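You operate a simulated robot arm through the tools that you are given. There is no shell and no other tool. Be economical: measure what you need, move in short steps, check, and stop when the job is done.

You run a simulated robot arm. Do the job below in one go: nothing can be reset, and whatever is moved stays where it is left.

## Task
Put the ink bottle that says "R250" from the top of the rewind table on the shelf under the test table and the ink bottle that says "R205" on the bed of the width gauge. Put the folded white cloth on the front of the test table away on the ledge before the water trough. Do these in any order. Set down upright: ink bottle.

The check looks at the end state, three seconds after you hand in, the way a careful person would. Anything else that was tipped, shoved, dropped, spilled or broken makes it a failure. Flat cloth is picked up by pressing the open fingertips on it (5 to 10 N) and closing them slowly along it; thin cloth reads only 2 to 8 mm in the jaws.

## Robot
A 6-joint arm with a fingered hand on a trunk, on a base that drives. Base frame: it is fixed to the floor where the robot stands at the start and does not move with it; the origin is under the middle of the robot, x ahead of it, y to its left, z up. Readings come in m, rad, newtons and seconds.
With the tool pointing down near the work surface it reaches from about 0.24 to 0.5 m from the robot's upright axis, wherever it stands. Its first joint turns from -2.897 to 2.897 rad. Places, roughly: bed of the width gauge (24x17 cm) [0.66, 0.9, 0.78]; folded white cloth [0.5, 4.75, 0.75]; ledge before the water trough (25x44 cm) [-3.86, -8.64, 0.66]; shelf under the TEST table [0.7, 4.7, 0.3]. Payload 2.3 kg.
The tool frame sits at the grasp point between the pads (the TCP): z along the fingers, y along the line on which they close. The tips reach 0.022 m beyond it. The gripper opens to 0.112 m. The gripper's body begins 0.06 m behind the TCP. The gripper is a hand of 3 fingers: y runs from the thumb to the fingers, the wrist lies at [0, 0, -0.218] in the tool frame, and closing takes about 1.5 s.
Orientation is that of the tool frame in the base frame, as a unit quaternion [x, y, z, w]. With the fingers straight down and closing along the base's y, the tool's x points along the base's -x, its y along +y and its z along -z.

## Interface
- The arm moves only by the tool drive_tool. Its argument "plan" is one flat list of numbers, 7 for each row, row after row: the shift along the base's x, y, z in units of 25 mm (1.0 is 25 mm), then the turn, a rotation vector about the base's x, y, z in units of 8 degrees (1.0 is 8 degrees), then the gripper command, from -1 (shut) to 1 (fully open), values between in proportion. In form: [tx, ty, tz, rx, ry, rz, jaw, tx, ty, tz, rx, ry, rz, jaw, ...]. A call has 1 to 10 rows; each row shifts and turns the commanded pose from where the row before left it. A call with a number of a shift or a turn outside -1 to 1 is refused whole. Each row takes 0.2 s and may step no farther than 0.05 m and 0.15 rad from the row before; otherwise, or with a gripper value out of range, the whole call is refused. A pose out of reach is approached as far as the arm can. The call stops where the force on the tool passes 40 N (or 10 N more than at its start, if that is more) or the arm is blocked; 0.2 s more then pass. Each finger travels about 0.072 m/s and halts on what it meets, pressing with about 29 N; the grip force reading is that of the motor and also rises with nothing between the fingers. The clock runs only during rows and for 0.2 s after the last one: add rows that do not move to give the fingers time. It gives the time, the measured TCP pose, the force on the tool (base axes), the opening and the grip force at its end, in the units of the frame above (readings bear some noise), with the torque about the TCP (base axes, N m) and any sound that the robot's microphone picked up.
- Cameras (640 x 400 px; columns grow to the right, rows downward): "scene" is now at [0.0032, 0.1012, 1.5419]; the picture's right is [-0.56, -0.83, 0.00], its down [-0.65, 0.44, -0.62] and it looks along [0.51, -0.34, -0.79] (base axes); focal length 262 px, centre (320, 200). "wrist" rides on the gripper at [0.066, 0.003, -0.08] in the tool frame; the picture's right is [-0.05, 1.00, 0.00], its down [-0.77, -0.04, -0.64] and it looks along [-0.64, -0.03, 0.77] (tool axes); focal length 275 px, centre (320, 200). There is no depth. A picture from a camera that has moved, and an enlarged one, comes with that camera's place and axes in the base frame and with its lens.
- capture(camera): a new picture of that camera. It takes no simulated time.
- slide_trunk(by): slides the trunk up (or, below 0, down) by that many m; the arm and the scene camera ride with it, the base frame stays. It gives what a move gives, with no picture.
- roll_base(legs): drives the robot by 1 to 6 legs, each [ahead, left, turn to the left] in m, m and rad, along the robot's own axes; the way and the turn of a leg run together, so that a leg with both is an arc; at most 1.5 m and 3.142 rad a leg. The arm and the cameras ride along, it lands a little off, and it stops where it bumps. It gives what a move gives.
- hand_shape(shape): the hand has 3 fingers and takes this shape, open, in about a second: jaw (thumb against the fingers, like two jaws); tri (thumb and two fingers); tip (a fingertip pinch); poke (one finger out to press); point (the index stretched); flat (the hand flat); cup (the hand cupped); fist (a fist). The gripper value then closes the fingers along that shape, each until it touches; the sizes above hold for jaw. It gives what a move gives, with no picture.
- head_to(pan, tilt): turns the head with the scene camera to pan (to the left, within 2.705 rad either way) and tilt (down, from -0.506 to 1.204), counted from straight ahead of the robot. It gives what a move gives.
- zoom(camera, box): a new picture of the part [left, top, right, bottom] of that camera's present view, enlarged. It takes no simulated time.
- finish_job(): hands the job in; it is judged then, once.

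Work in short steps. Places have to be worked out from the pictures, the camera data and where the tool is seen: move nearer, look again, correct. Check each grasp and each placing, and mend what went wrong. You have 165 turns and 112 pictures in all, those below and enlarged ones among them. Open the gripper and draw the arm clear of the work before you hand the job in, unless the task says otherwise; then end with one line.

The tools are called after "Call:" by a JSON object that holds its "fn" and its "kwargs". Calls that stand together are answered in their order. drive_tool: Moves the arm, as the interface text tells. Its arguments: {"type":"object","properties":{"plan":{"type":"array"}},"required":["plan"]} The other tools are called the same way: slide_trunk (by) slides the trunk up or down; hand_shape (shape) gives the hand a shape; roll_base (legs) drives the base; head_to (pan, tilt) turns the head that bears the scene camera; capture (camera) takes a picture; zoom (camera, box) takes an enlarged picture of a part of a camera's view; finish_job () hands the job in.

At the start:

```text
t: 0.0
tcp_pos: [0.2651, -0.0669, 1.0098]
tcp_rot: [0.0, 1.0, 0.0, 0.001]
contact_force: [0.9, 0.1, 0.1]
torque: [0.0, -0.02, 0.01]
finger_gap: 0.1119
gripper_force: 0.0
shape: jaw
trunk travel left (down, up): [-0.475, 0.115]
robot x, y, heading: [-0.0006, 0.0017, 0.007]
head pan, tilt: [-0.59, 0.904]
```

scene: 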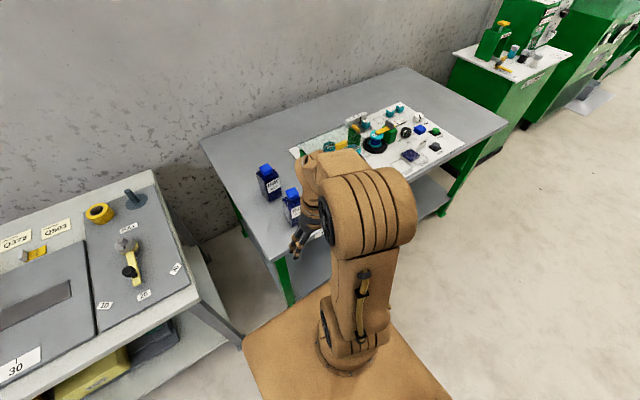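
wrist: 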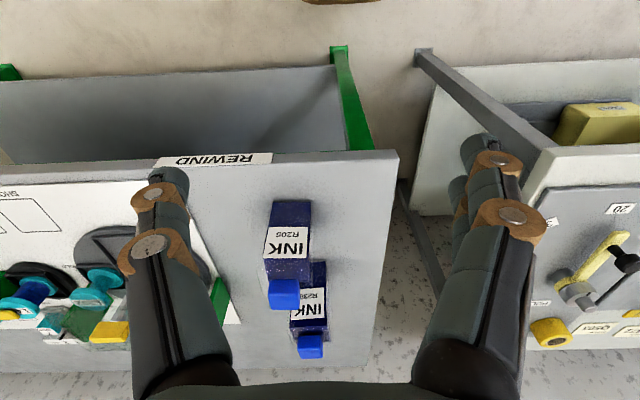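

I see two blue bottles on the rewind table; the near one seems to read R205. I zoom to read both labels.

Call:
{"fn": "zoom", "kwargs": {"camera": "wrist", "box": [220, 180, 380, 370]}}

Call:
{"fn": "zoom", "kwargs": {"camera": "scene", "box": [230, 140, 330, 240]}}

```text
2.11 times, centred on (300, 275) of wrist
camera zoom: at [0.1976, -0.0643, 1.0907], right [0.05, 1.0, 0.0], down [0.77, -0.04, 0.64], along [0.64, -0.03, -0.77], focal length 580 px, centre (362, 42)
```

zoom: 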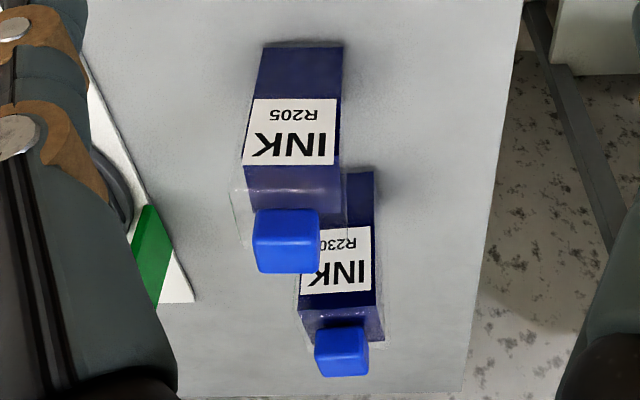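

```text
4.00 times, centred on (280, 190) of scene
camera zoom: at [0.0032, 0.1012, 1.5419], right [-0.56, -0.83, 0.0], down [-0.65, 0.44, -0.62], along [0.51, -0.34, -0.79], focal length 1050 px, centre (480, 240)
```

zoom: 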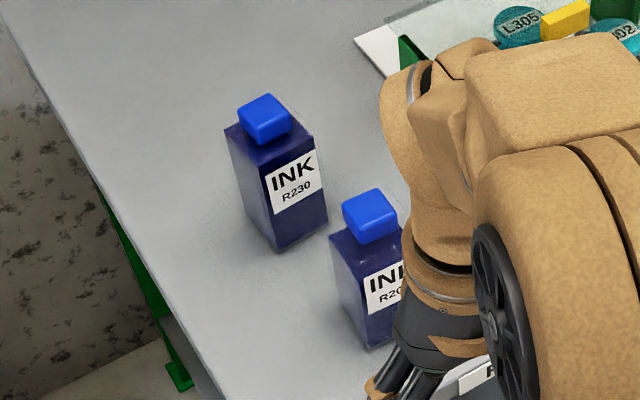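

The bottles here are R205 and R230, so R250 must be elsewhere on this table, perhaps hidden by the arm. I zoom on the cluttered part.

Call:
{"fn": "zoom", "kwargs": {"camera": "scene", "box": [280, 70, 480, 195]}}

Call:
{"fn": "head_to", "kwargs": {"pan": 0.6, "tilt": 0.6}}

Call:
{"fn": "capture", "kwargs": {"camera": "scene"}}

```text
3.20 times, centred on (380, 132) of scene
camera zoom: at [0.0032, 0.1012, 1.5419], right [-0.56, -0.83, 0.0], down [-0.65, 0.44, -0.62], along [0.51, -0.34, -0.79], focal length 840 px, centre (128, 416)
```

zoom: 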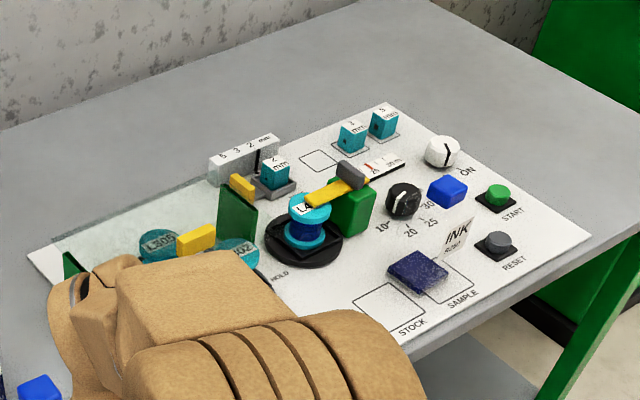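

```text
t: 1.4
tcp_pos: [0.2646, -0.0677, 1.0088]
tcp_rot: [0.0, 1.0, 0.0, 0.0]
contact_force: [0.1, -0.1, 0.3]
torque: [0.01, 0.02, -0.02]
finger_gap: 0.1121
gripper_force: 0.1
shape: jaw
trunk travel left (down, up): [-0.475, 0.115]
robot x, y, heading: [0.0035, -0.0002, -0.002]
head pan, tilt: [0.6, 0.6]
```

```text
106 pictures are left
camera scene: at [0.0136, 0.193, 1.567], right [0.56, -0.83, 0.0], down [-0.47, -0.32, -0.82], along [0.68, 0.47, -0.57], focal length 262 px, centre (320, 200)
```

scene: 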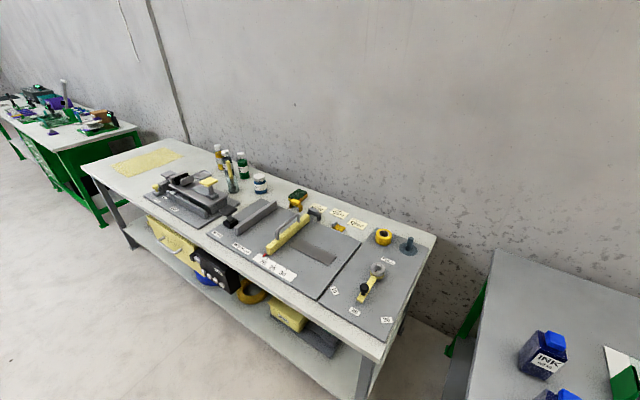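

The third bottle stands on the white control mat near "SAMPLE", mostly clear with low ink. I look at it and at the width gauge more closely.

Call:
{"fn": "zoom", "kwargs": {"camera": "scene", "box": [190, 180, 430, 330]}}

Call:
{"fn": "head_to", "kwargs": {"pan": -0.9, "tilt": 0.75}}

Call:
{"fn": "zoom", "kwargs": {"camera": "scene", "box": [220, 100, 420, 225]}}

```text
2.67 times, centred on (310, 255) of scene
camera zoom: at [0.0136, 0.193, 1.567], right [0.56, -0.83, 0.0], down [-0.47, -0.32, -0.82], along [0.68, 0.47, -0.57], focal length 700 px, centre (347, 53)
```

zoom: 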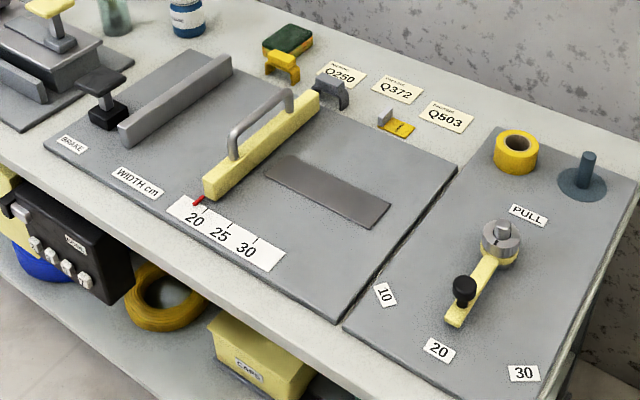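

```text
t: 3.0
tcp_pos: [0.2645, -0.0685, 1.0094]
tcp_rot: [0.0, 1.0, 0.0, -0.001]
contact_force: [-0.1, -0.2, 0.5]
torque: [0.01, -0.01, 0.0]
finger_gap: 0.1117
gripper_force: 0.0
shape: jaw
trunk travel left (down, up): [-0.475, 0.115]
robot x, y, heading: [-0.0023, 0.0018, -0.0]
head pan, tilt: [-0.901, 0.75]
```

```text
3.20 times, centred on (320, 162) of scene
camera zoom: at [-0.0078, 0.0782, 1.5541], right [-0.78, -0.62, 0.0], down [-0.42, 0.53, -0.73], along [0.45, -0.57, -0.68], focal length 840 px, centre (320, 320)
```

zoom: 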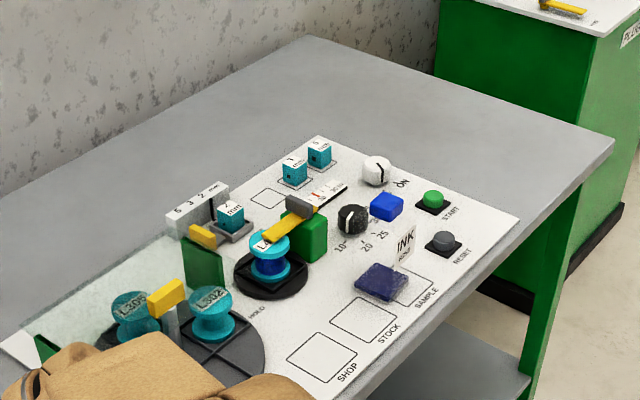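

The third bottle is at about (0.48, -0.68). First I take R205, whose cap I triangulate at (0.478, -0.115, 0.917), so I move the open hand over it, staying high.

Call:
{"fn": "zoom", "kwargs": {"camera": "scene", "box": [320, 140, 380, 190]}}

Call:
{"fn": "drive_tool", "kwargs": {"plan": [1, -0.2, 0.3, 0, 0, 0, 1, 1, -0.2, 0.3, 0, 0, 0, 1, 1, -0.2, 0, 0, 0, 0, 1, 1, -0.2, 0, 0, 0, 0, 1, 1, -0.2, 0, 0, 0, 0, 1, 1, -0.2, 0, 0, 0, 0, 1, 1, -0.2, 0, 0, 0, 0, 1, 1, -0.2, 0, 0, 0, 0, 1, 0.4, -0.2, 0, 0, 0, 0, 1]}}

Call:
{"fn": "capture", "kwargs": {"camera": "wrist"}}

Call:
{"fn": "head_to", "kwargs": {"pan": -0.2, "tilt": 0.8}}

Call:
{"fn": "capture", "kwargs": {"camera": "scene"}}

```text
8.00 times, centred on (350, 165) of scene
camera zoom: at [-0.0078, 0.0782, 1.5541], right [-0.78, -0.62, 0.0], down [-0.42, 0.53, -0.73], along [0.45, -0.57, -0.68], focal length 2100 px, centre (80, 480)
```

zoom: 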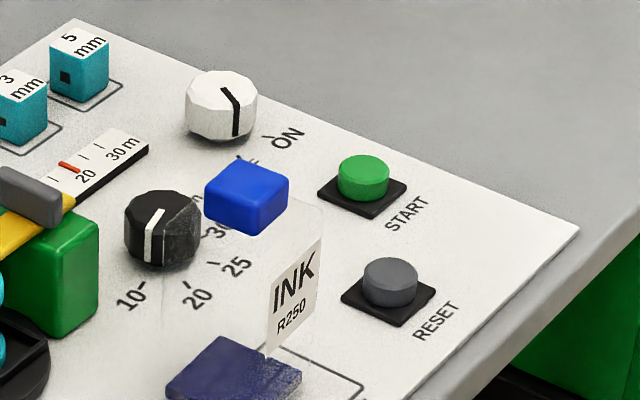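

```text
t: 5.0
tcp_pos: [0.4707, -0.1083, 1.0249]
tcp_rot: [-0.001, 1.0, -0.001, -0.001]
contact_force: [0.4, 0.8, 0.4]
torque: [0.0, 0.01, 0.02]
finger_gap: 0.112
gripper_force: 0.0
shape: jaw
out of reach, approached as far as the arm can: row 9
trunk travel left (down, up): [-0.475, 0.115]
robot x, y, heading: [-0.0017, 0.0003, -0.001]
head pan, tilt: [-0.901, 0.75]
```

```text
102 pictures are left
camera wrist: at [0.4044, -0.1058, 1.1064], right [0.05, 1.0, 0.0], down [0.77, -0.03, 0.63], along [0.63, -0.03, -0.77], focal length 275 px, centre (320, 200)
```

wrist: 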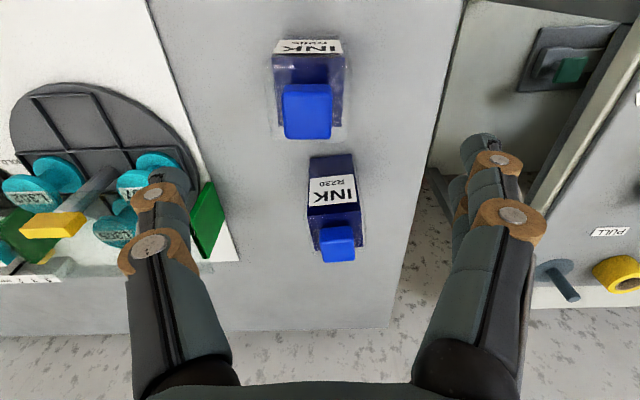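

```text
t: 6.1
tcp_pos: [0.4716, -0.1089, 1.0244]
tcp_rot: [-0.001, 1.0, -0.001, -0.001]
contact_force: [0.9, 0.6, -0.4]
torque: [0.01, 0.02, -0.03]
finger_gap: 0.112
gripper_force: 0.1
shape: jaw
trunk travel left (down, up): [-0.475, 0.115]
robot x, y, heading: [0.0, -0.0008, 0.002]
head pan, tilt: [-0.201, 0.799]
```

```text
101 pictures are left
camera scene: at [0.0197, 0.1269, 1.5501], right [-0.2, -0.98, 0.0], down [-0.7, 0.14, -0.7], along [0.68, -0.14, -0.72], focal length 262 px, centre (320, 200)
```

scene: 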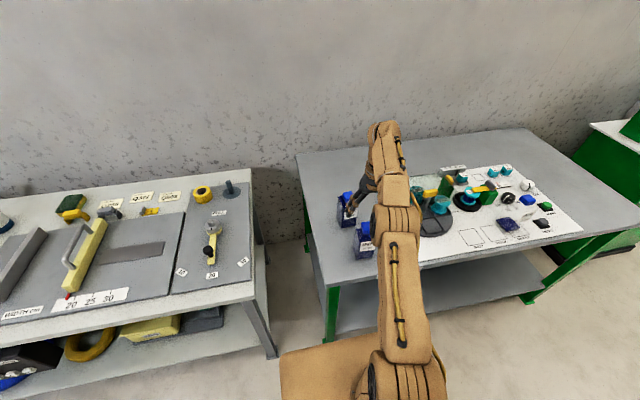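

R250 confirmed on the third bottle. The reach is at its limit, so I roll 5 cm ahead (base front looks ~9 cm from the table) and correct the arm.

Call:
{"fn": "roll_base", "kwargs": {"legs": [[0.05, 0, 0]]}}

```text
t: 7.0
tcp_pos: [0.5233, -0.1098, 1.0243]
tcp_rot: [0.0, 1.0, -0.001, -0.002]
contact_force: [0.2, -0.3, 0.3]
torque: [0.06, 0.01, 0.02]
finger_gap: 0.1118
gripper_force: 0.0
shape: jaw
trunk travel left (down, up): [-0.475, 0.115]
robot x, y, heading: [0.0512, -0.0053, -0.005]
head pan, tilt: [-0.201, 0.799]
```

Now over by x −0.04; I shift back over the bottle and descend partly, then check.

Call:
{"fn": "drive_tool", "kwargs": {"plan": [-0.8, -0.17, 0, 0, 0, 0, 1, -0.8, -0.17, 0, 0, 0, 0, 1, 0, 0, -1, 0, 0, 0, 1, 0, 0, -1, 0, 0, 0, 1, 0, 0, -1, 0, 0, 0, 1, 0, 0, 0, 0, 0, 0, 1]}}

Call:
{"fn": "capture", "kwargs": {"camera": "wrist"}}

Call:
{"fn": "zoom", "kwargs": {"camera": "scene", "box": [290, 160, 450, 260]}}

```text
t: 8.4
tcp_pos: [0.4818, -0.1183, 0.9499]
tcp_rot: [0.0, 1.0, -0.001, -0.001]
contact_force: [-0.1, -0.4, -1.3]
torque: [-0.02, -0.03, -0.01]
finger_gap: 0.112
gripper_force: 0.0
shape: jaw
trunk travel left (down, up): [-0.475, 0.115]
robot x, y, heading: [0.0512, -0.002, -0.001]
head pan, tilt: [-0.201, 0.799]
```

```text
100 pictures are left
camera wrist: at [0.4154, -0.1148, 1.0311], right [0.05, 1.0, 0.0], down [0.77, -0.03, 0.63], along [0.63, -0.03, -0.77], focal length 275 px, centre (320, 200)
```

wrist: 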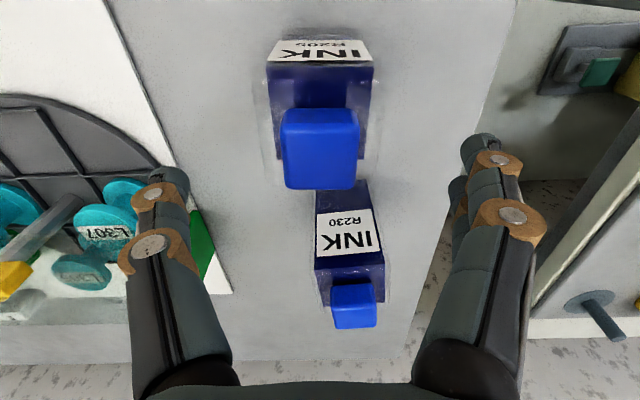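

```text
4.00 times, centred on (370, 210) of scene
camera zoom: at [0.0695, 0.1271, 1.5501], right [-0.2, -0.98, 0.0], down [-0.7, 0.14, -0.7], along [0.68, -0.14, -0.72], focal length 1050 px, centre (120, 160)
```

zoom: 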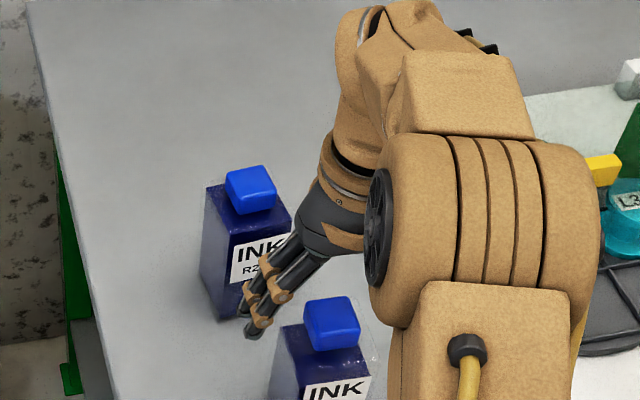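

Bottle is centred between the fingers (cap at 0.478, -0.118). I go down 6.8 cm and close on the body.

Call:
{"fn": "drive_tool", "kwargs": {"plan": [-0.1, 0, -0.9, 0, 0, 0, 1, 0, 0, -0.9, 0, 0, 0, 1, 0, 0, -0.9, 0, 0, 0, 1, 0, 0, 0, 0, 0, 0, 1]}}

Call:
{"fn": "capture", "kwargs": {"camera": "wrist"}}

```text
t: 9.4
tcp_pos: [0.4799, -0.118, 0.8812]
tcp_rot: [0.0, 1.0, 0.0, 0.0]
contact_force: [0.6, 0.4, 0.3]
torque: [-0.01, -0.01, 0.01]
finger_gap: 0.1122
gripper_force: 0.1
shape: jaw
trunk travel left (down, up): [-0.475, 0.115]
robot x, y, heading: [0.0524, 0.002, -0.002]
head pan, tilt: [-0.201, 0.799]
```

```text
98 pictures are left
camera wrist: at [0.4125, -0.1143, 0.9621], right [0.05, 1.0, 0.0], down [0.77, -0.03, 0.63], along [0.63, -0.03, -0.77], focal length 275 px, centre (320, 200)
```

wrist: 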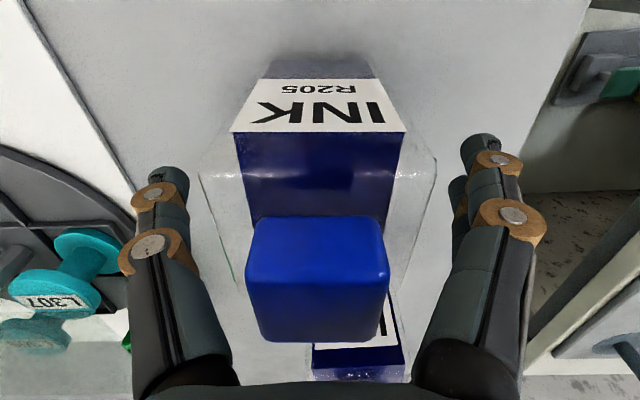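

Bottle sits between the fingers with ~1 cm left above the cap; I close.

Call:
{"fn": "drive_tool", "kwargs": {"plan": [0, 0, 0, 0, 0, 0, 0, 0, 0, 0, 0, 0, 0, -0.5, 0, 0, 0, 0, 0, 0, -1, 0, 0, 0, 0, 0, 0, -1, 0, 0, 0, 0, 0, 0, -1, 0, 0, 0, 0, 0, 0, -1, 0, 0, 0, 0, 0, 0, -1]}}

Call:
{"fn": "drive_tool", "kwargs": {"plan": [0, 0, 0.4, 0, 0, 0, -1, 0, 0, 0.8, 0, 0, 0, -1, 0, 0, 1, 0, 0, 0, -1, 0, 0, 1, 0, 0, 0, -1, 0, 0, 1, 0, 0, 0, -1]}}

Call:
{"fn": "capture", "kwargs": {"camera": "wrist"}}

```text
t: 11.0
tcp_pos: [0.4792, -0.1169, 0.8811]
tcp_rot: [0.0, 1.0, 0.0, -0.001]
contact_force: [-0.6, -0.3, 0.2]
torque: [0.01, -0.01, 0.01]
finger_gap: 0.0576
gripper_force: 28.5
shape: jaw
trunk travel left (down, up): [-0.475, 0.115]
robot x, y, heading: [0.0496, -0.0029, 0.002]
head pan, tilt: [-0.201, 0.799]
```

```text
t: 12.2
tcp_pos: [0.4775, -0.1167, 0.9882]
tcp_rot: [0.0, 1.0, -0.001, 0.0]
contact_force: [-0.2, -0.7, -3.0]
torque: [-0.01, 0.0, 0.0]
finger_gap: 0.0577
gripper_force: 28.5
shape: jaw
trunk travel left (down, up): [-0.475, 0.115]
robot x, y, heading: [0.0518, -0.003, -0.005]
head pan, tilt: [-0.201, 0.799]
```

```text
97 pictures are left
camera wrist: at [0.4114, -0.1144, 1.0691], right [0.05, 1.0, 0.0], down [0.77, -0.03, 0.63], along [0.63, -0.03, -0.77], focal length 275 px, centre (320, 200)
```

wrist: 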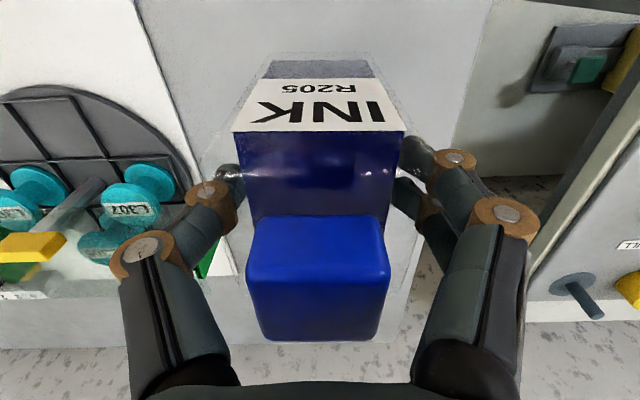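

The bottle is held (58 mm, ~3 N). The gauge bed lies 26 cm behind its bench edge, beyond tool-down reach, so I put the bottle back on its spot and regrasp it with a tilted, forward-pointing hand.

Call:
{"fn": "drive_tool", "kwargs": {"plan": [0, 0, -1, 0, 0, 0, -1, 0, 0, -1, 0, 0, 0, -1, 0, 0, -1, 0, 0, 0, -1, 0, 0, -0.8, 0, 0, 0, -1, 0.07, 0, -0.42, 0, 0, 0, -1, 0, 0, 0, 0, 0, 0, -1]}}

```text
t: 13.6
tcp_pos: [0.4817, -0.1169, 0.8817]
tcp_rot: [-0.001, 1.0, -0.001, -0.001]
contact_force: [-0.3, -0.7, -3.7]
torque: [0.0, -0.02, -0.04]
finger_gap: 0.0578
gripper_force: 29.3
shape: jaw
trunk travel left (down, up): [-0.475, 0.115]
robot x, y, heading: [0.0484, -0.0055, -0.001]
head pan, tilt: [-0.201, 0.799]
```

It still hangs (−3.7 N), so I lower gently until it rests.

Call:
{"fn": "drive_tool", "kwargs": {"plan": [0, 0, -0.04, 0, 0, 0, -1, 0, 0, -0.04, 0, 0, 0, -1, 0, 0, 0, 0, 0, 0, -1]}}

```text
t: 14.4
tcp_pos: [0.4807, -0.1178, 0.8806]
tcp_rot: [0.0, 1.0, 0.0, -0.001]
contact_force: [0.8, 0.5, -1.6]
torque: [-0.02, -0.01, -0.02]
finger_gap: 0.0576
gripper_force: 28.8
shape: jaw
trunk travel left (down, up): [-0.475, 0.115]
robot x, y, heading: [0.0474, 0.0008, 0.005]
head pan, tilt: [-0.201, 0.799]
```

It now partly rests (−1.6 N). One tiny step more, then I open and rise clear.

Call:
{"fn": "drive_tool", "kwargs": {"plan": [0, 0, -0.04, 0, 0, 0, -1, 0, 0, 0, 0, 0, 0, 0, 0, 0, 0, 0, 0, 0, 1, 0, 0, 0, 0, 0, 0, 1, 0, 0, 0, 0, 0, 0, 1, 0, 0, 0, 0, 0, 0, 1]}}

Call:
{"fn": "drive_tool", "kwargs": {"plan": [0, 0, 1, 0, 0, 0, 1, 0, 0, 1, 0, 0, 0, 1, 0, 0, 1, 0, 0, 0, 1, 0, 0, 1, 0, 0, 0, 1, 0, 0, 1, 0, 0, 0, 1, 0, 0, 1, 0, 0, 0, 1]}}

Call:
{"fn": "capture", "kwargs": {"camera": "wrist"}}

```text
t: 15.8
tcp_pos: [0.4807, -0.1184, 0.881]
tcp_rot: [0.0, 1.0, -0.001, -0.001]
contact_force: [0.0, -0.5, 0.1]
torque: [0.0, -0.02, 0.02]
finger_gap: 0.1119
gripper_force: 0.1
shape: jaw
trunk travel left (down, up): [-0.475, 0.115]
robot x, y, heading: [0.0519, 0.0023, 0.001]
head pan, tilt: [-0.201, 0.799]
```

```text
t: 17.2
tcp_pos: [0.4793, -0.118, 1.0289]
tcp_rot: [0.0, 1.0, -0.001, 0.0]
contact_force: [0.1, -0.5, -0.2]
torque: [-0.02, -0.01, 0.0]
finger_gap: 0.112
gripper_force: 0.1
shape: jaw
trunk travel left (down, up): [-0.475, 0.115]
robot x, y, heading: [0.0488, 0.0004, 0.001]
head pan, tilt: [-0.201, 0.799]
```

```text
96 pictures are left
camera wrist: at [0.413, -0.1147, 1.1097], right [0.05, 1.0, 0.0], down [0.77, -0.03, 0.63], along [0.63, -0.03, -0.77], focal length 275 px, centre (320, 200)
```

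wrist: 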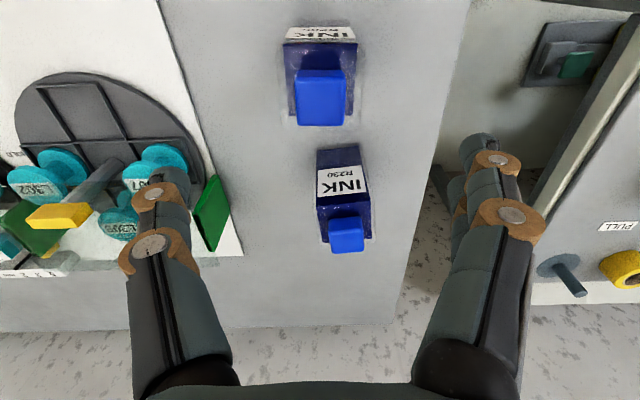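

R205 stands undisturbed. I back off 15 cm and tilt the hand forward by 60°.

Call:
{"fn": "roll_base", "kwargs": {"legs": [[-0.15, 0, 0]]}}

Call:
{"fn": "drive_tool", "kwargs": {"plan": [0, 0, 0, 0, -1, 0, 1, 0, 0, 0, 0, -1, 0, 1, 0, 0, 0, 0, -1, 0, 1, 0, 0, 0, 0, -1, 0, 1, 0, 0, 0, 0, -1, 0, 1, 0, 0, 0, 0, -1, 0, 1, 0, 0, 0, 0, -1, 0, 1, 0, 0, 0, 0, -0.5, 0, 1, 0, 0, 0, 0, 0, 0, 1]}}

Call:
{"fn": "capture", "kwargs": {"camera": "wrist"}}

Call:
{"fn": "capture", "kwargs": {"camera": "scene"}}

```text
t: 18.6
tcp_pos: [0.3273, -0.1181, 1.0293]
tcp_rot: [0.001, 1.0, -0.001, 0.0]
contact_force: [-0.3, -0.5, -0.7]
torque: [-0.03, 0.01, 0.01]
finger_gap: 0.112
gripper_force: 0.0
shape: jaw
trunk travel left (down, up): [-0.475, 0.115]
robot x, y, heading: [-0.1043, -0.0006, -0.003]
head pan, tilt: [-0.201, 0.799]
```

```text
t: 20.6
tcp_pos: [0.3899, -0.0828, 1.1678]
tcp_rot: [0.004, 0.87, -0.002, 0.494]
contact_force: [0.0, 0.2, -0.5]
torque: [0.02, -0.02, -0.02]
finger_gap: 0.112
gripper_force: 0.1
shape: jaw
out of reach, approached as far as the arm can: row 5, 6, 7, 8
trunk travel left (down, up): [-0.475, 0.115]
robot x, y, heading: [-0.099, -0.0016, -0.006]
head pan, tilt: [-0.201, 0.799]
```

```text
95 pictures are left
camera wrist: at [0.2868, -0.0794, 1.1526], right [0.03, 1.0, 0.04], down [-0.15, -0.04, 0.99], along [0.99, -0.04, 0.15], focal length 275 px, centre (320, 200)
```

wrist: 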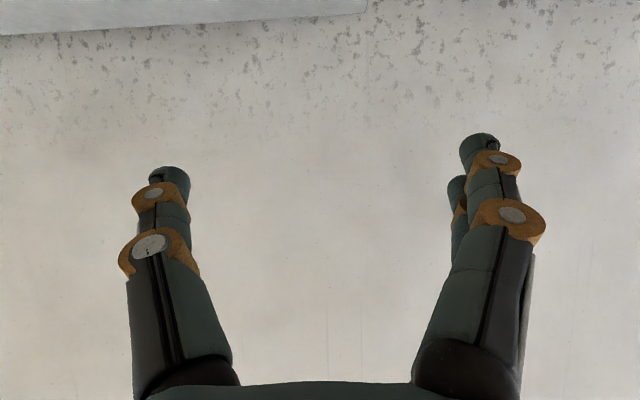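

```text
94 pictures are left
camera scene: at [-0.0813, 0.1273, 1.5501], right [-0.2, -0.98, 0.0], down [-0.7, 0.15, -0.7], along [0.68, -0.14, -0.72], focal length 262 px, centre (320, 200)
```

scene: 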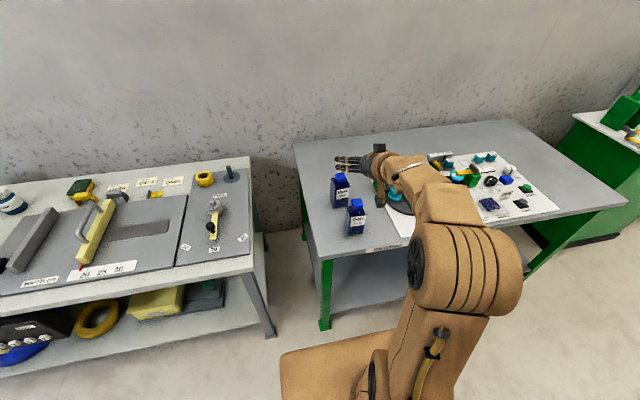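

The folded-in pose was too close for a 60° tilt, so the arm floated up; I back off another 7 cm and test with a small motion.

Call:
{"fn": "roll_base", "kwargs": {"legs": [[-0.07, 0, 0]]}}

Call:
{"fn": "drive_tool", "kwargs": {"plan": [0, 0, -0.4, 0, 0, 0, 1, 0, 0, 0, 0, 0, 0, 1]}}

```text
t: 21.6
tcp_pos: [0.3193, -0.0834, 1.1673]
tcp_rot: [0.003, 0.869, -0.002, 0.495]
contact_force: [-0.5, 0.2, 0.1]
torque: [0.01, -0.01, 0.01]
finger_gap: 0.1119
gripper_force: 0.0
shape: jaw
trunk travel left (down, up): [-0.475, 0.115]
robot x, y, heading: [-0.1716, 0.0027, -0.004]
head pan, tilt: [-0.201, 0.799]
```

```text
t: 22.2
tcp_pos: [0.3217, -0.0815, 1.1644]
tcp_rot: [0.002, 0.87, -0.001, 0.492]
contact_force: [-0.6, 0.8, 0.4]
torque: [-0.01, 0.01, 0.01]
finger_gap: 0.112
gripper_force: 0.0
shape: jaw
out of reach, approached as far as the arm can: row 1
trunk travel left (down, up): [-0.475, 0.115]
robot x, y, heading: [-0.1688, -0.0011, -0.002]
head pan, tilt: [-0.201, 0.799]
```

The minimum distance is larger than thought; I stretch the arm outward while lowering, staying above the caps.

Call:
{"fn": "drive_tool", "kwargs": {"plan": [0.8, -0.4, 0, 0, 0, 0, 1, 0.8, -0.4, -0.5, 0, 0, 0, 1, 0.5, -0.4, -1, 0, 0, 0, 1, 0, -0.3, -1, 0, 0, 0, 1, 0, 0, -1, 0, 0, 0, 1, 0, 0, 0, 0, 0, 0, 1]}}

```text
t: 23.6
tcp_pos: [0.4081, -0.1162, 1.1171]
tcp_rot: [0.003, 0.87, -0.002, 0.493]
contact_force: [-0.7, -0.1, 0.0]
torque: [-0.01, 0.0, 0.02]
finger_gap: 0.1117
gripper_force: 0.1
shape: jaw
out of reach, approached as far as the arm can: row 3, 4, 5
trunk travel left (down, up): [-0.475, 0.115]
robot x, y, heading: [-0.169, 0.0033, -0.001]
head pan, tilt: [-0.201, 0.799]
```

The limit is the wrist pitch at this shoulder height, so the trunk should come down instead. I back off a little and lower the trunk 0.24 m in front of the table.

Call:
{"fn": "roll_base", "kwargs": {"legs": [[-0.06, 0, 0]]}}

Call:
{"fn": "slide_trunk", "kwargs": {"by": -0.24}}

Call:
{"fn": "capture", "kwargs": {"camera": "wrist"}}

Call:
{"fn": "capture", "kwargs": {"camera": "scene"}}

```text
t: 24.5
tcp_pos: [0.3479, -0.1165, 1.1171]
tcp_rot: [0.004, 0.871, -0.002, 0.492]
contact_force: [-0.4, -0.5, -0.1]
torque: [0.0, 0.01, 0.0]
finger_gap: 0.112
gripper_force: 0.1
shape: jaw
trunk travel left (down, up): [-0.475, 0.115]
robot x, y, heading: [-0.2312, 0.0001, -0.003]
head pan, tilt: [-0.201, 0.799]
```

```text
t: 27.0
tcp_pos: [0.3492, -0.1153, 0.8752]
tcp_rot: [0.004, 0.872, -0.001, 0.49]
contact_force: [-0.8, 0.6, 1.0]
torque: [0.02, 0.03, -0.04]
finger_gap: 0.1121
gripper_force: 0.0
shape: jaw
trunk travel left (down, up): [-0.235, 0.355]
robot x, y, heading: [-0.2325, 0.0027, -0.008]
head pan, tilt: [-0.201, 0.799]
```

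```text
93 pictures are left
camera wrist: at [0.2453, -0.1118, 0.8618], right [0.03, 1.0, 0.04], down [-0.15, -0.04, 0.99], along [0.99, -0.04, 0.14], focal length 275 px, centre (320, 200)
```

wrist: 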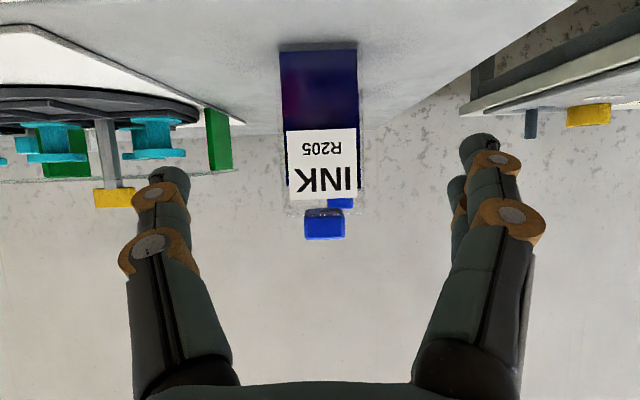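

```text
92 pictures are left
camera scene: at [-0.2113, 0.1277, 1.3101], right [-0.2, -0.98, 0.0], down [-0.7, 0.15, -0.7], along [0.68, -0.14, -0.72], focal length 262 px, centre (320, 200)
```

scene: 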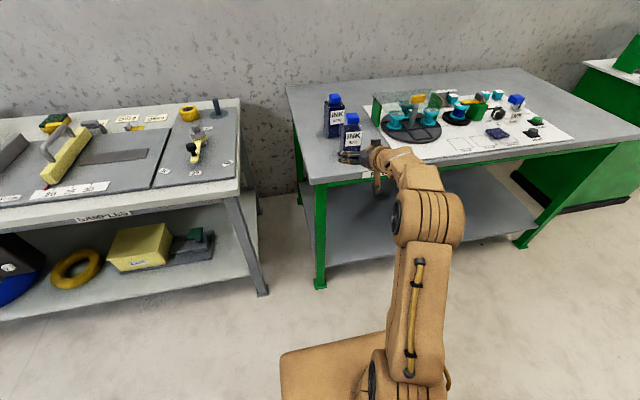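

The bottle is centred in the view; table top is z≈0.78, the bottle 0.78–0.93. I drive straight ahead 0.13 to bring the open fingers round it.

Call:
{"fn": "roll_base", "kwargs": {"legs": [[0.128, 0, 0]]}}

Call:
{"fn": "capture", "kwargs": {"camera": "wrist"}}

```text
t: 28.3
tcp_pos: [0.4749, -0.1173, 0.8765]
tcp_rot: [0.006, 0.871, -0.003, 0.491]
contact_force: [-0.7, 0.1, 0.6]
torque: [0.0, -0.02, 0.02]
finger_gap: 0.112
gripper_force: 0.1
shape: jaw
trunk travel left (down, up): [-0.235, 0.355]
robot x, y, heading: [-0.1083, 0.0024, -0.007]
head pan, tilt: [-0.201, 0.799]
```

```text
91 pictures are left
camera wrist: at [0.3704, -0.1132, 0.8616], right [0.03, 1.0, 0.04], down [-0.15, -0.04, 0.99], along [0.99, -0.04, 0.14], focal length 275 px, centre (320, 200)
```

wrist: 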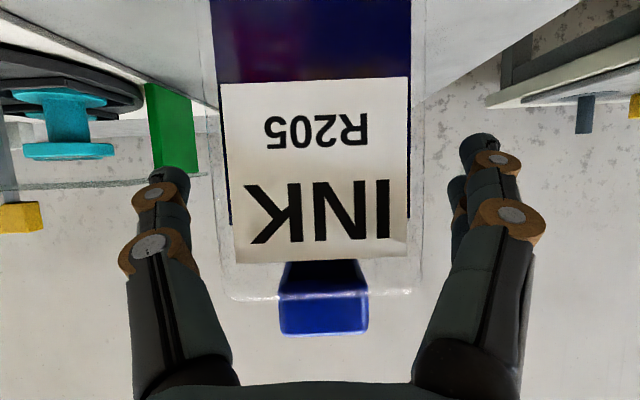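

The bottle lies square between the fingers; I close.

Call:
{"fn": "drive_tool", "kwargs": {"plan": [0, 0, 0, 0, 0, 0, 0, 0, 0, 0, 0, 0, 0, -0.5, 0, 0, 0, 0, 0, 0, -1, 0, 0, 0, 0, 0, 0, -1, 0, 0, 0, 0, 0, 0, -1, 0, 0, 0, 0, 0, 0, -1, 0, 0, 0, 0, 0, 0, -1]}}

Call:
{"fn": "slide_trunk", "kwargs": {"by": 0.12}}

Call:
{"fn": "capture", "kwargs": {"camera": "wrist"}}

```text
t: 29.9
tcp_pos: [0.4729, -0.1178, 0.8755]
tcp_rot: [0.005, 0.871, -0.002, 0.491]
contact_force: [-0.2, 0.3, 0.4]
torque: [0.02, 0.01, 0.0]
finger_gap: 0.0574
gripper_force: 28.7
shape: jaw
trunk travel left (down, up): [-0.235, 0.355]
robot x, y, heading: [-0.1092, 0.0035, -0.007]
head pan, tilt: [-0.201, 0.799]
```

```text
t: 31.4
tcp_pos: [0.473, -0.1165, 0.9948]
tcp_rot: [0.005, 0.871, -0.002, 0.491]
contact_force: [0.2, 0.2, -3.2]
torque: [-0.02, -0.01, -0.01]
finger_gap: 0.0577
gripper_force: 29.2
shape: jaw
trunk travel left (down, up): [-0.355, 0.235]
robot x, y, heading: [-0.1048, 0.0036, -0.008]
head pan, tilt: [-0.201, 0.799]
```

```text
90 pictures are left
camera wrist: at [0.3705, -0.1132, 0.9815], right [0.03, 1.0, 0.04], down [-0.15, -0.04, 0.99], along [0.99, -0.04, 0.14], focal length 275 px, centre (320, 200)
```

wrist: 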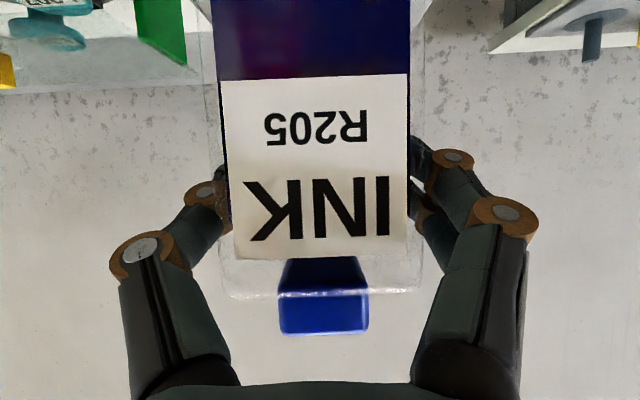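

R205 is firmly held upright. I back off 0.2 m, slide left to face the width gauge and look at its bed.

Call:
{"fn": "roll_base", "kwargs": {"legs": [[-0.2, 0, 0], [0, 0.95, 0]]}}

Call:
{"fn": "head_to", "kwargs": {"pan": 0.1, "tilt": 0.55}}

Call:
{"fn": "capture", "kwargs": {"camera": "scene"}}

```text
t: 37.5
tcp_pos: [0.2743, 0.8104, 0.9955]
tcp_rot: [0.003, 0.871, -0.001, 0.491]
contact_force: [-0.6, -0.8, -3.0]
torque: [0.0, 0.01, 0.01]
finger_gap: 0.0576
gripper_force: 28.9
shape: jaw
trunk travel left (down, up): [-0.355, 0.235]
robot x, y, heading: [-0.3086, 0.9261, -0.002]
head pan, tilt: [-0.201, 0.799]
```

```text
t: 38.3
tcp_pos: [0.2744, 0.8109, 0.9967]
tcp_rot: [0.003, 0.871, -0.001, 0.491]
contact_force: [-0.3, -0.2, -3.4]
torque: [0.01, -0.02, -0.01]
finger_gap: 0.0576
gripper_force: 28.9
shape: jaw
trunk travel left (down, up): [-0.355, 0.235]
robot x, y, heading: [-0.3051, 0.9257, 0.002]
head pan, tilt: [0.099, 0.55]
```

```text
89 pictures are left
camera scene: at [-0.276, 1.0777, 1.4514], right [0.1, -1.0, 0.0], down [-0.52, -0.05, -0.85], along [0.85, 0.08, -0.52], focal length 262 px, centre (320, 200)
```

scene: 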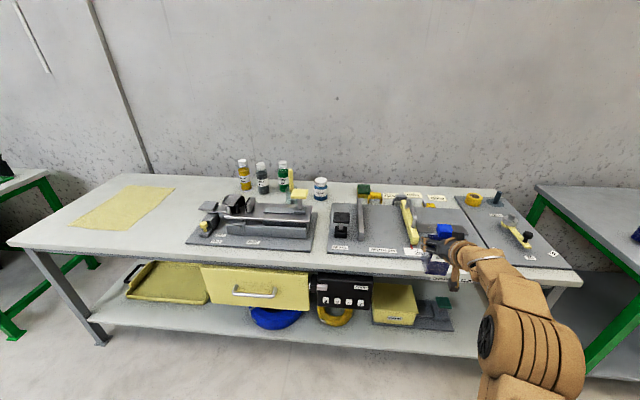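

Call:
{"fn": "zoom", "kwargs": {"camera": "scene", "box": [310, 170, 470, 270]}}

```text
4.00 times, centred on (390, 220) of scene
camera zoom: at [-0.276, 1.0777, 1.4514], right [0.1, -1.0, 0.0], down [-0.52, -0.05, -0.85], along [0.85, 0.08, -0.52], focal length 1050 px, centre (40, 120)
```

zoom: 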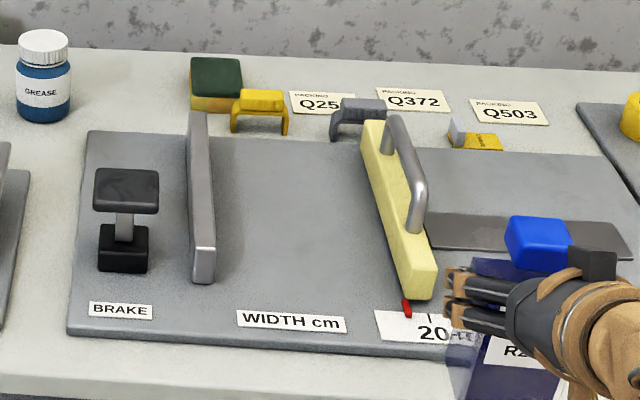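

The bed lies between the fixed rail (y≈0.98) and the yellow bar (y≈0.82), x≈0.54–0.78. I move so the bottle comes over (0.60, 0.91), still 10 cm above.

Call:
{"fn": "roll_base", "kwargs": {"legs": [[0, 0.1, 0], [0.32, 0, 0]]}}

Call:
{"fn": "head_to", "kwargs": {"pan": -0.15, "tilt": 0.8}}

Call:
{"fn": "capture", "kwargs": {"camera": "scene"}}

Call:
{"fn": "capture", "kwargs": {"camera": "wrist"}}

```text
t: 41.1
tcp_pos: [0.5928, 0.9133, 0.9958]
tcp_rot: [0.003, 0.871, -0.001, 0.491]
contact_force: [0.6, -0.7, -2.6]
torque: [0.0, -0.01, -0.03]
finger_gap: 0.0574
gripper_force: 29.6
shape: jaw
trunk travel left (down, up): [-0.355, 0.235]
robot x, y, heading: [0.0133, 1.029, -0.006]
head pan, tilt: [0.099, 0.55]
```

```text
t: 41.9
tcp_pos: [0.5928, 0.9122, 0.996]
tcp_rot: [0.002, 0.871, 0.0, 0.491]
contact_force: [0.3, 1.2, -3.2]
torque: [-0.02, 0.08, 0.01]
finger_gap: 0.0576
gripper_force: 29.2
shape: jaw
trunk travel left (down, up): [-0.355, 0.235]
robot x, y, heading: [0.01, 1.0241, -0.006]
head pan, tilt: [-0.15, 0.799]
```

```text
87 pictures are left
camera scene: at [0.0319, 1.1586, 1.4301], right [-0.15, -0.99, 0.0], down [-0.71, 0.11, -0.7], along [0.69, -0.1, -0.72], focal length 262 px, centre (320, 200)
```

scene: 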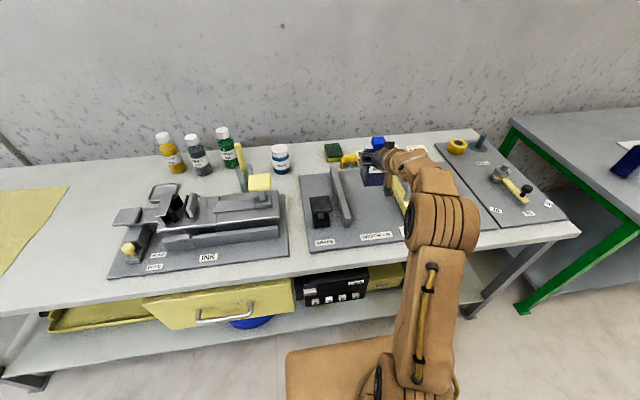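

```text
86 pictures are left
camera wrist: at [0.4881, 0.9161, 0.9815], right [0.03, 1.0, 0.04], down [-0.14, -0.04, 0.99], along [0.99, -0.04, 0.14], focal length 275 px, centre (320, 200)
```

wrist: 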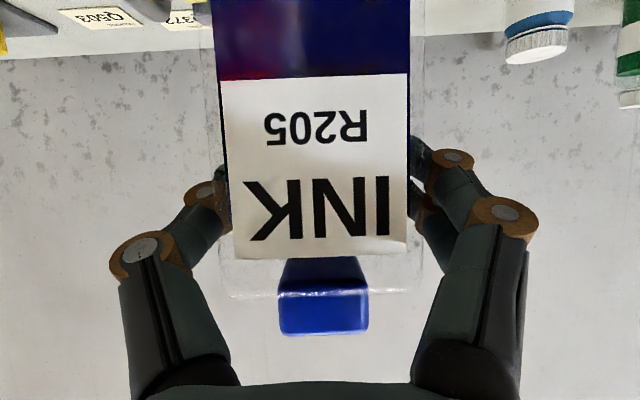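

Position looks right, centred over the bed. I lower by trunk 7 cm and look.

Call:
{"fn": "slide_trunk", "kwargs": {"by": -0.07}}

Call:
{"fn": "zoom", "kwargs": {"camera": "scene", "box": [290, 80, 450, 180]}}

Call:
{"fn": "capture", "kwargs": {"camera": "wrist"}}

```text
t: 43.0
tcp_pos: [0.5921, 0.9123, 0.927]
tcp_rot: [0.004, 0.871, -0.001, 0.491]
contact_force: [0.6, -0.5, -2.6]
torque: [0.03, 0.03, 0.0]
finger_gap: 0.0574
gripper_force: 28.6
shape: jaw
trunk travel left (down, up): [-0.285, 0.305]
robot x, y, heading: [0.0111, 1.0307, -0.007]
head pan, tilt: [-0.15, 0.799]
```

```text
4.00 times, centred on (370, 130) of scene
camera zoom: at [0.0317, 1.1585, 1.3601], right [-0.15, -0.99, 0.0], down [-0.71, 0.11, -0.7], along [0.69, -0.1, -0.72], focal length 1050 px, centre (120, 480)
```

zoom: 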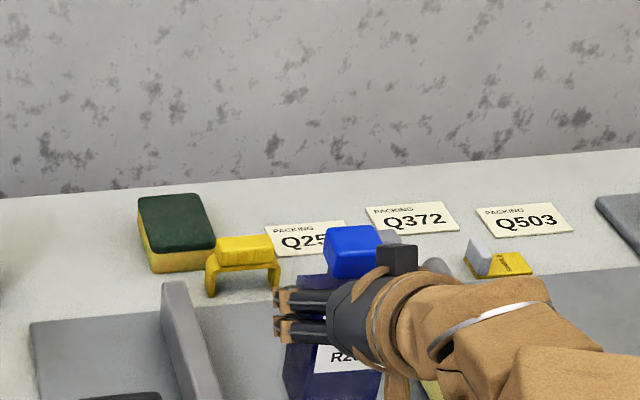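

```text
84 pictures are left
camera wrist: at [0.488, 0.916, 0.9115], right [0.03, 1.0, 0.04], down [-0.15, -0.04, 0.99], along [0.99, -0.04, 0.14], focal length 275 px, centre (320, 200)
```

wrist: 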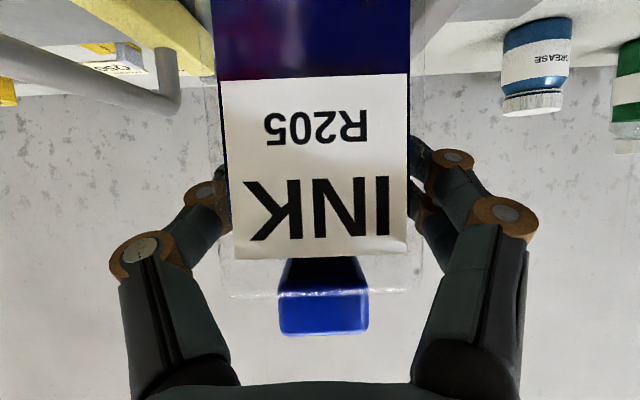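

Clear of the handle (top ≈0.87 at y≈0.80). I lower further in small trunk steps, watching force.

Call:
{"fn": "slide_trunk", "kwargs": {"by": -0.025}}

Call:
{"fn": "zoom", "kwargs": {"camera": "wrist", "box": [60, 0, 580, 200]}}

```text
t: 43.7
tcp_pos: [0.5914, 0.9121, 0.901]
tcp_rot: [0.003, 0.872, -0.001, 0.49]
contact_force: [-0.5, 0.1, -3.5]
torque: [0.04, 0.05, 0.0]
finger_gap: 0.0578
gripper_force: 28.7
shape: jaw
trunk travel left (down, up): [-0.26, 0.33]
robot x, y, heading: [0.0055, 1.0273, -0.0]
head pan, tilt: [-0.15, 0.799]
```

```text
1.23 times, centred on (320, 100) of wrist
camera zoom: at [0.488, 0.916, 0.8865], right [0.03, 1.0, 0.04], down [-0.15, -0.04, 0.99], along [0.99, -0.04, 0.14], focal length 339 px, centre (320, 323)
```

zoom: 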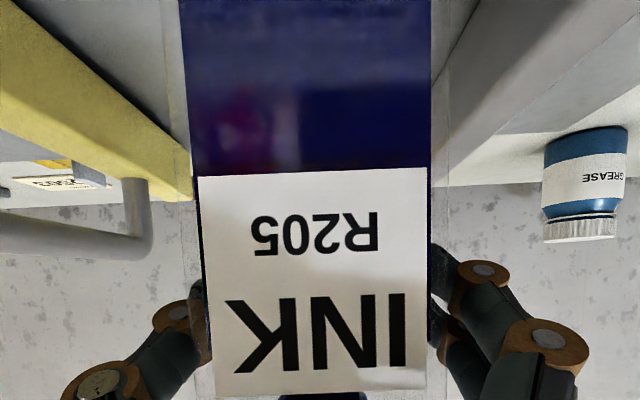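

Call:
{"fn": "slide_trunk", "kwargs": {"by": -0.012}}

```text
t: 44.3
tcp_pos: [0.5919, 0.9128, 0.8889]
tcp_rot: [0.003, 0.871, 0.0, 0.491]
contact_force: [0.2, -0.4, -4.6]
torque: [0.01, 0.0, 0.0]
finger_gap: 0.0576
gripper_force: 29.0
shape: jaw
trunk travel left (down, up): [-0.248, 0.342]
robot x, y, heading: [0.0091, 1.0276, -0.006]
head pan, tilt: [-0.15, 0.799]
```

Still hanging; I lower another 5 mm steps.

Call:
{"fn": "slide_trunk", "kwargs": {"by": -0.005}}

Call:
{"fn": "slide_trunk", "kwargs": {"by": -0.003}}

```text
t: 44.8
tcp_pos: [0.592, 0.9125, 0.8843]
tcp_rot: [0.002, 0.871, 0.001, 0.491]
contact_force: [-0.8, -0.7, -3.8]
torque: [-0.01, 0.01, 0.01]
finger_gap: 0.0574
gripper_force: 29.6
shape: jaw
trunk travel left (down, up): [-0.243, 0.347]
robot x, y, heading: [0.0121, 1.0275, -0.002]
head pan, tilt: [-0.15, 0.799]
```

```text
t: 45.4
tcp_pos: [0.5919, 0.9131, 0.8811]
tcp_rot: [0.002, 0.871, 0.0, 0.491]
contact_force: [-0.6, 0.5, -3.4]
torque: [0.01, 0.0, -0.01]
finger_gap: 0.0574
gripper_force: 28.9
shape: jaw
trunk travel left (down, up): [-0.24, 0.35]
robot x, y, heading: [0.0099, 1.0259, -0.003]
head pan, tilt: [-0.15, 0.799]
```

Call:
{"fn": "slide_trunk", "kwargs": {"by": -0.003}}

Call:
{"fn": "slide_trunk", "kwargs": {"by": -0.003}}

Call:
{"fn": "zoom", "kwargs": {"camera": "scene", "box": [320, 80, 480, 180]}}

```text
t: 45.9
tcp_pos: [0.5908, 0.9123, 0.8771]
tcp_rot: [0.002, 0.871, 0.0, 0.49]
contact_force: [0.4, 0.6, -3.6]
torque: [0.05, 0.02, 0.0]
finger_gap: 0.0576
gripper_force: 28.6
shape: jaw
trunk travel left (down, up): [-0.237, 0.353]
robot x, y, heading: [0.0109, 1.0247, -0.005]
head pan, tilt: [-0.15, 0.799]
```

```text
t: 46.4
tcp_pos: [0.5917, 0.912, 0.8744]
tcp_rot: [0.002, 0.871, 0.0, 0.491]
contact_force: [-0.2, 0.6, -4.2]
torque: [0.02, 0.02, 0.0]
finger_gap: 0.0575
gripper_force: 28.7
shape: jaw
trunk travel left (down, up): [-0.234, 0.356]
robot x, y, heading: [0.0117, 1.0232, -0.001]
head pan, tilt: [-0.15, 0.799]
```

```text
4.00 times, centred on (400, 130) of scene
camera zoom: at [0.0318, 1.1585, 1.3091], right [-0.15, -0.99, 0.0], down [-0.71, 0.11, -0.7], along [0.69, -0.1, -0.72], focal length 1050 px, centre (0, 480)
```

zoom: 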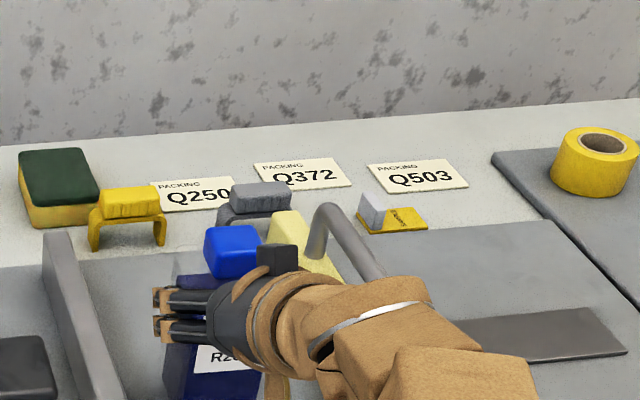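

Still hanging clear of handle and rails; continue down.

Call:
{"fn": "slide_trunk", "kwargs": {"by": -0.004}}

Call:
{"fn": "slide_trunk", "kwargs": {"by": -0.004}}

Call:
{"fn": "slide_trunk", "kwargs": {"by": -0.004}}

```text
t: 46.9
tcp_pos: [0.5929, 0.9122, 0.8697]
tcp_rot: [0.002, 0.871, -0.001, 0.491]
contact_force: [0.5, -0.7, -2.4]
torque: [0.03, 0.02, -0.03]
finger_gap: 0.0577
gripper_force: 29.4
shape: jaw
trunk travel left (down, up): [-0.23, 0.36]
robot x, y, heading: [0.0129, 1.0236, 0.001]
head pan, tilt: [-0.15, 0.799]
```

```text
t: 47.5
tcp_pos: [0.5908, 0.912, 0.8689]
tcp_rot: [0.003, 0.87, -0.002, 0.493]
contact_force: [6.0, -1.1, 12.5]
torque: [-0.01, -0.14, -0.01]
finger_gap: 0.0576
gripper_force: 29.6
shape: jaw
trunk travel left (down, up): [-0.226, 0.364]
robot x, y, heading: [0.0115, 1.0254, 0.001]
head pan, tilt: [-0.15, 0.799]
```

```text
t: 48.0
tcp_pos: [0.5885, 0.9139, 0.8667]
tcp_rot: [0.002, 0.869, -0.002, 0.495]
contact_force: [14.2, -1.6, 36.4]
torque: [-0.01, -0.56, -0.03]
finger_gap: 0.0574
gripper_force: 29.1
shape: jaw
trunk travel left (down, up): [-0.222, 0.368]
robot x, y, heading: [0.0129, 1.0279, -0.003]
head pan, tilt: [-0.15, 0.799]
```

It is pressing (36 N); I relieve by raising 7 mm to just at contact.

Call:
{"fn": "slide_trunk", "kwargs": {"by": 0.007}}

```text
t: 48.5
tcp_pos: [0.5907, 0.9127, 0.869]
tcp_rot: [0.002, 0.872, -0.001, 0.49]
contact_force: [4.3, -0.7, 12.1]
torque: [-0.07, -0.19, -0.01]
finger_gap: 0.0574
gripper_force: 29.2
shape: jaw
trunk travel left (down, up): [-0.229, 0.361]
robot x, y, heading: [0.0102, 1.0254, -0.003]
head pan, tilt: [-0.15, 0.799]
```

Call:
{"fn": "slide_trunk", "kwargs": {"by": 0.002}}

Call:
{"fn": "capture", "kwargs": {"camera": "wrist"}}

```text
t: 49.1
tcp_pos: [0.5908, 0.9126, 0.8702]
tcp_rot: [0.003, 0.872, -0.001, 0.49]
contact_force: [0.4, 0.4, -3.5]
torque: [-0.02, 0.03, 0.02]
finger_gap: 0.0576
gripper_force: 29.1
shape: jaw
trunk travel left (down, up): [-0.231, 0.359]
robot x, y, heading: [0.0082, 1.0253, -0.003]
head pan, tilt: [-0.15, 0.799]
```

```text
81 pictures are left
camera wrist: at [0.4874, 0.9162, 0.8562], right [0.03, 1.0, 0.04], down [-0.14, -0.04, 0.99], along [0.99, -0.04, 0.14], focal length 275 px, centre (320, 200)
```

wrist: 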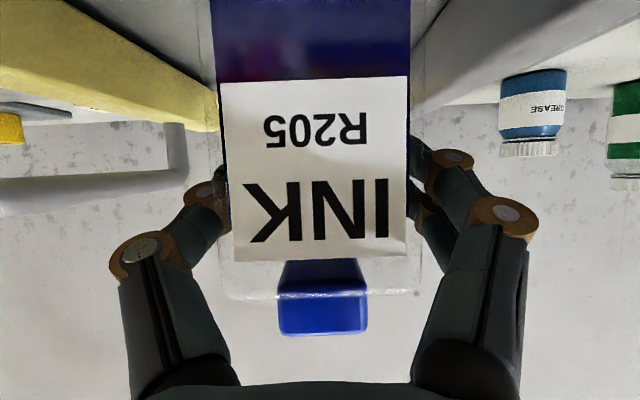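

Just above contact by ~1 mm and unslipped. I open to about 88 mm only (handle is near), then check.

Call:
{"fn": "drive_tool", "kwargs": {"plan": [0, 0, 0, 0, 0, 0, 0.2, 0, 0, 0, 0, 0, 0, 0.4, 0, 0, 0, 0, 0, 0, 0.58, 0, 0, 0, 0, 0, 0, 0.58, 0, 0, 0, 0, 0, 0, 0.58]}}

Call:
{"fn": "capture", "kwargs": {"camera": "wrist"}}

```text
t: 50.3
tcp_pos: [0.5917, 0.9127, 0.8716]
tcp_rot: [0.003, 0.871, -0.001, 0.491]
contact_force: [0.2, 0.0, 0.8]
torque: [0.0, 0.03, -0.03]
finger_gap: 0.0879
gripper_force: 0.1
shape: jaw
trunk travel left (down, up): [-0.231, 0.359]
robot x, y, heading: [0.0108, 1.0301, -0.006]
head pan, tilt: [-0.15, 0.799]
```

```text
80 pictures are left
camera wrist: at [0.4877, 0.9161, 0.8578], right [0.03, 1.0, 0.04], down [-0.15, -0.04, 0.99], along [0.99, -0.04, 0.14], focal length 275 px, centre (320, 200)
```

wrist: 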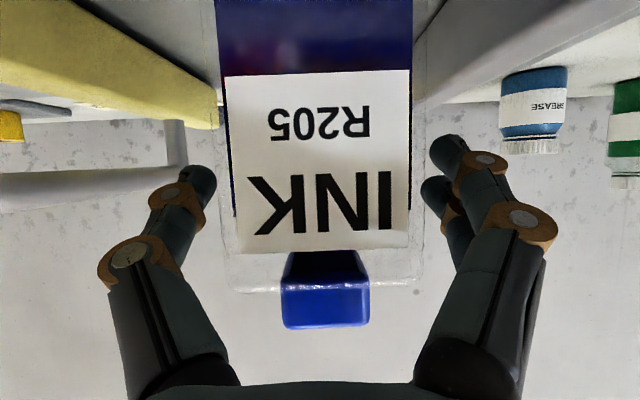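

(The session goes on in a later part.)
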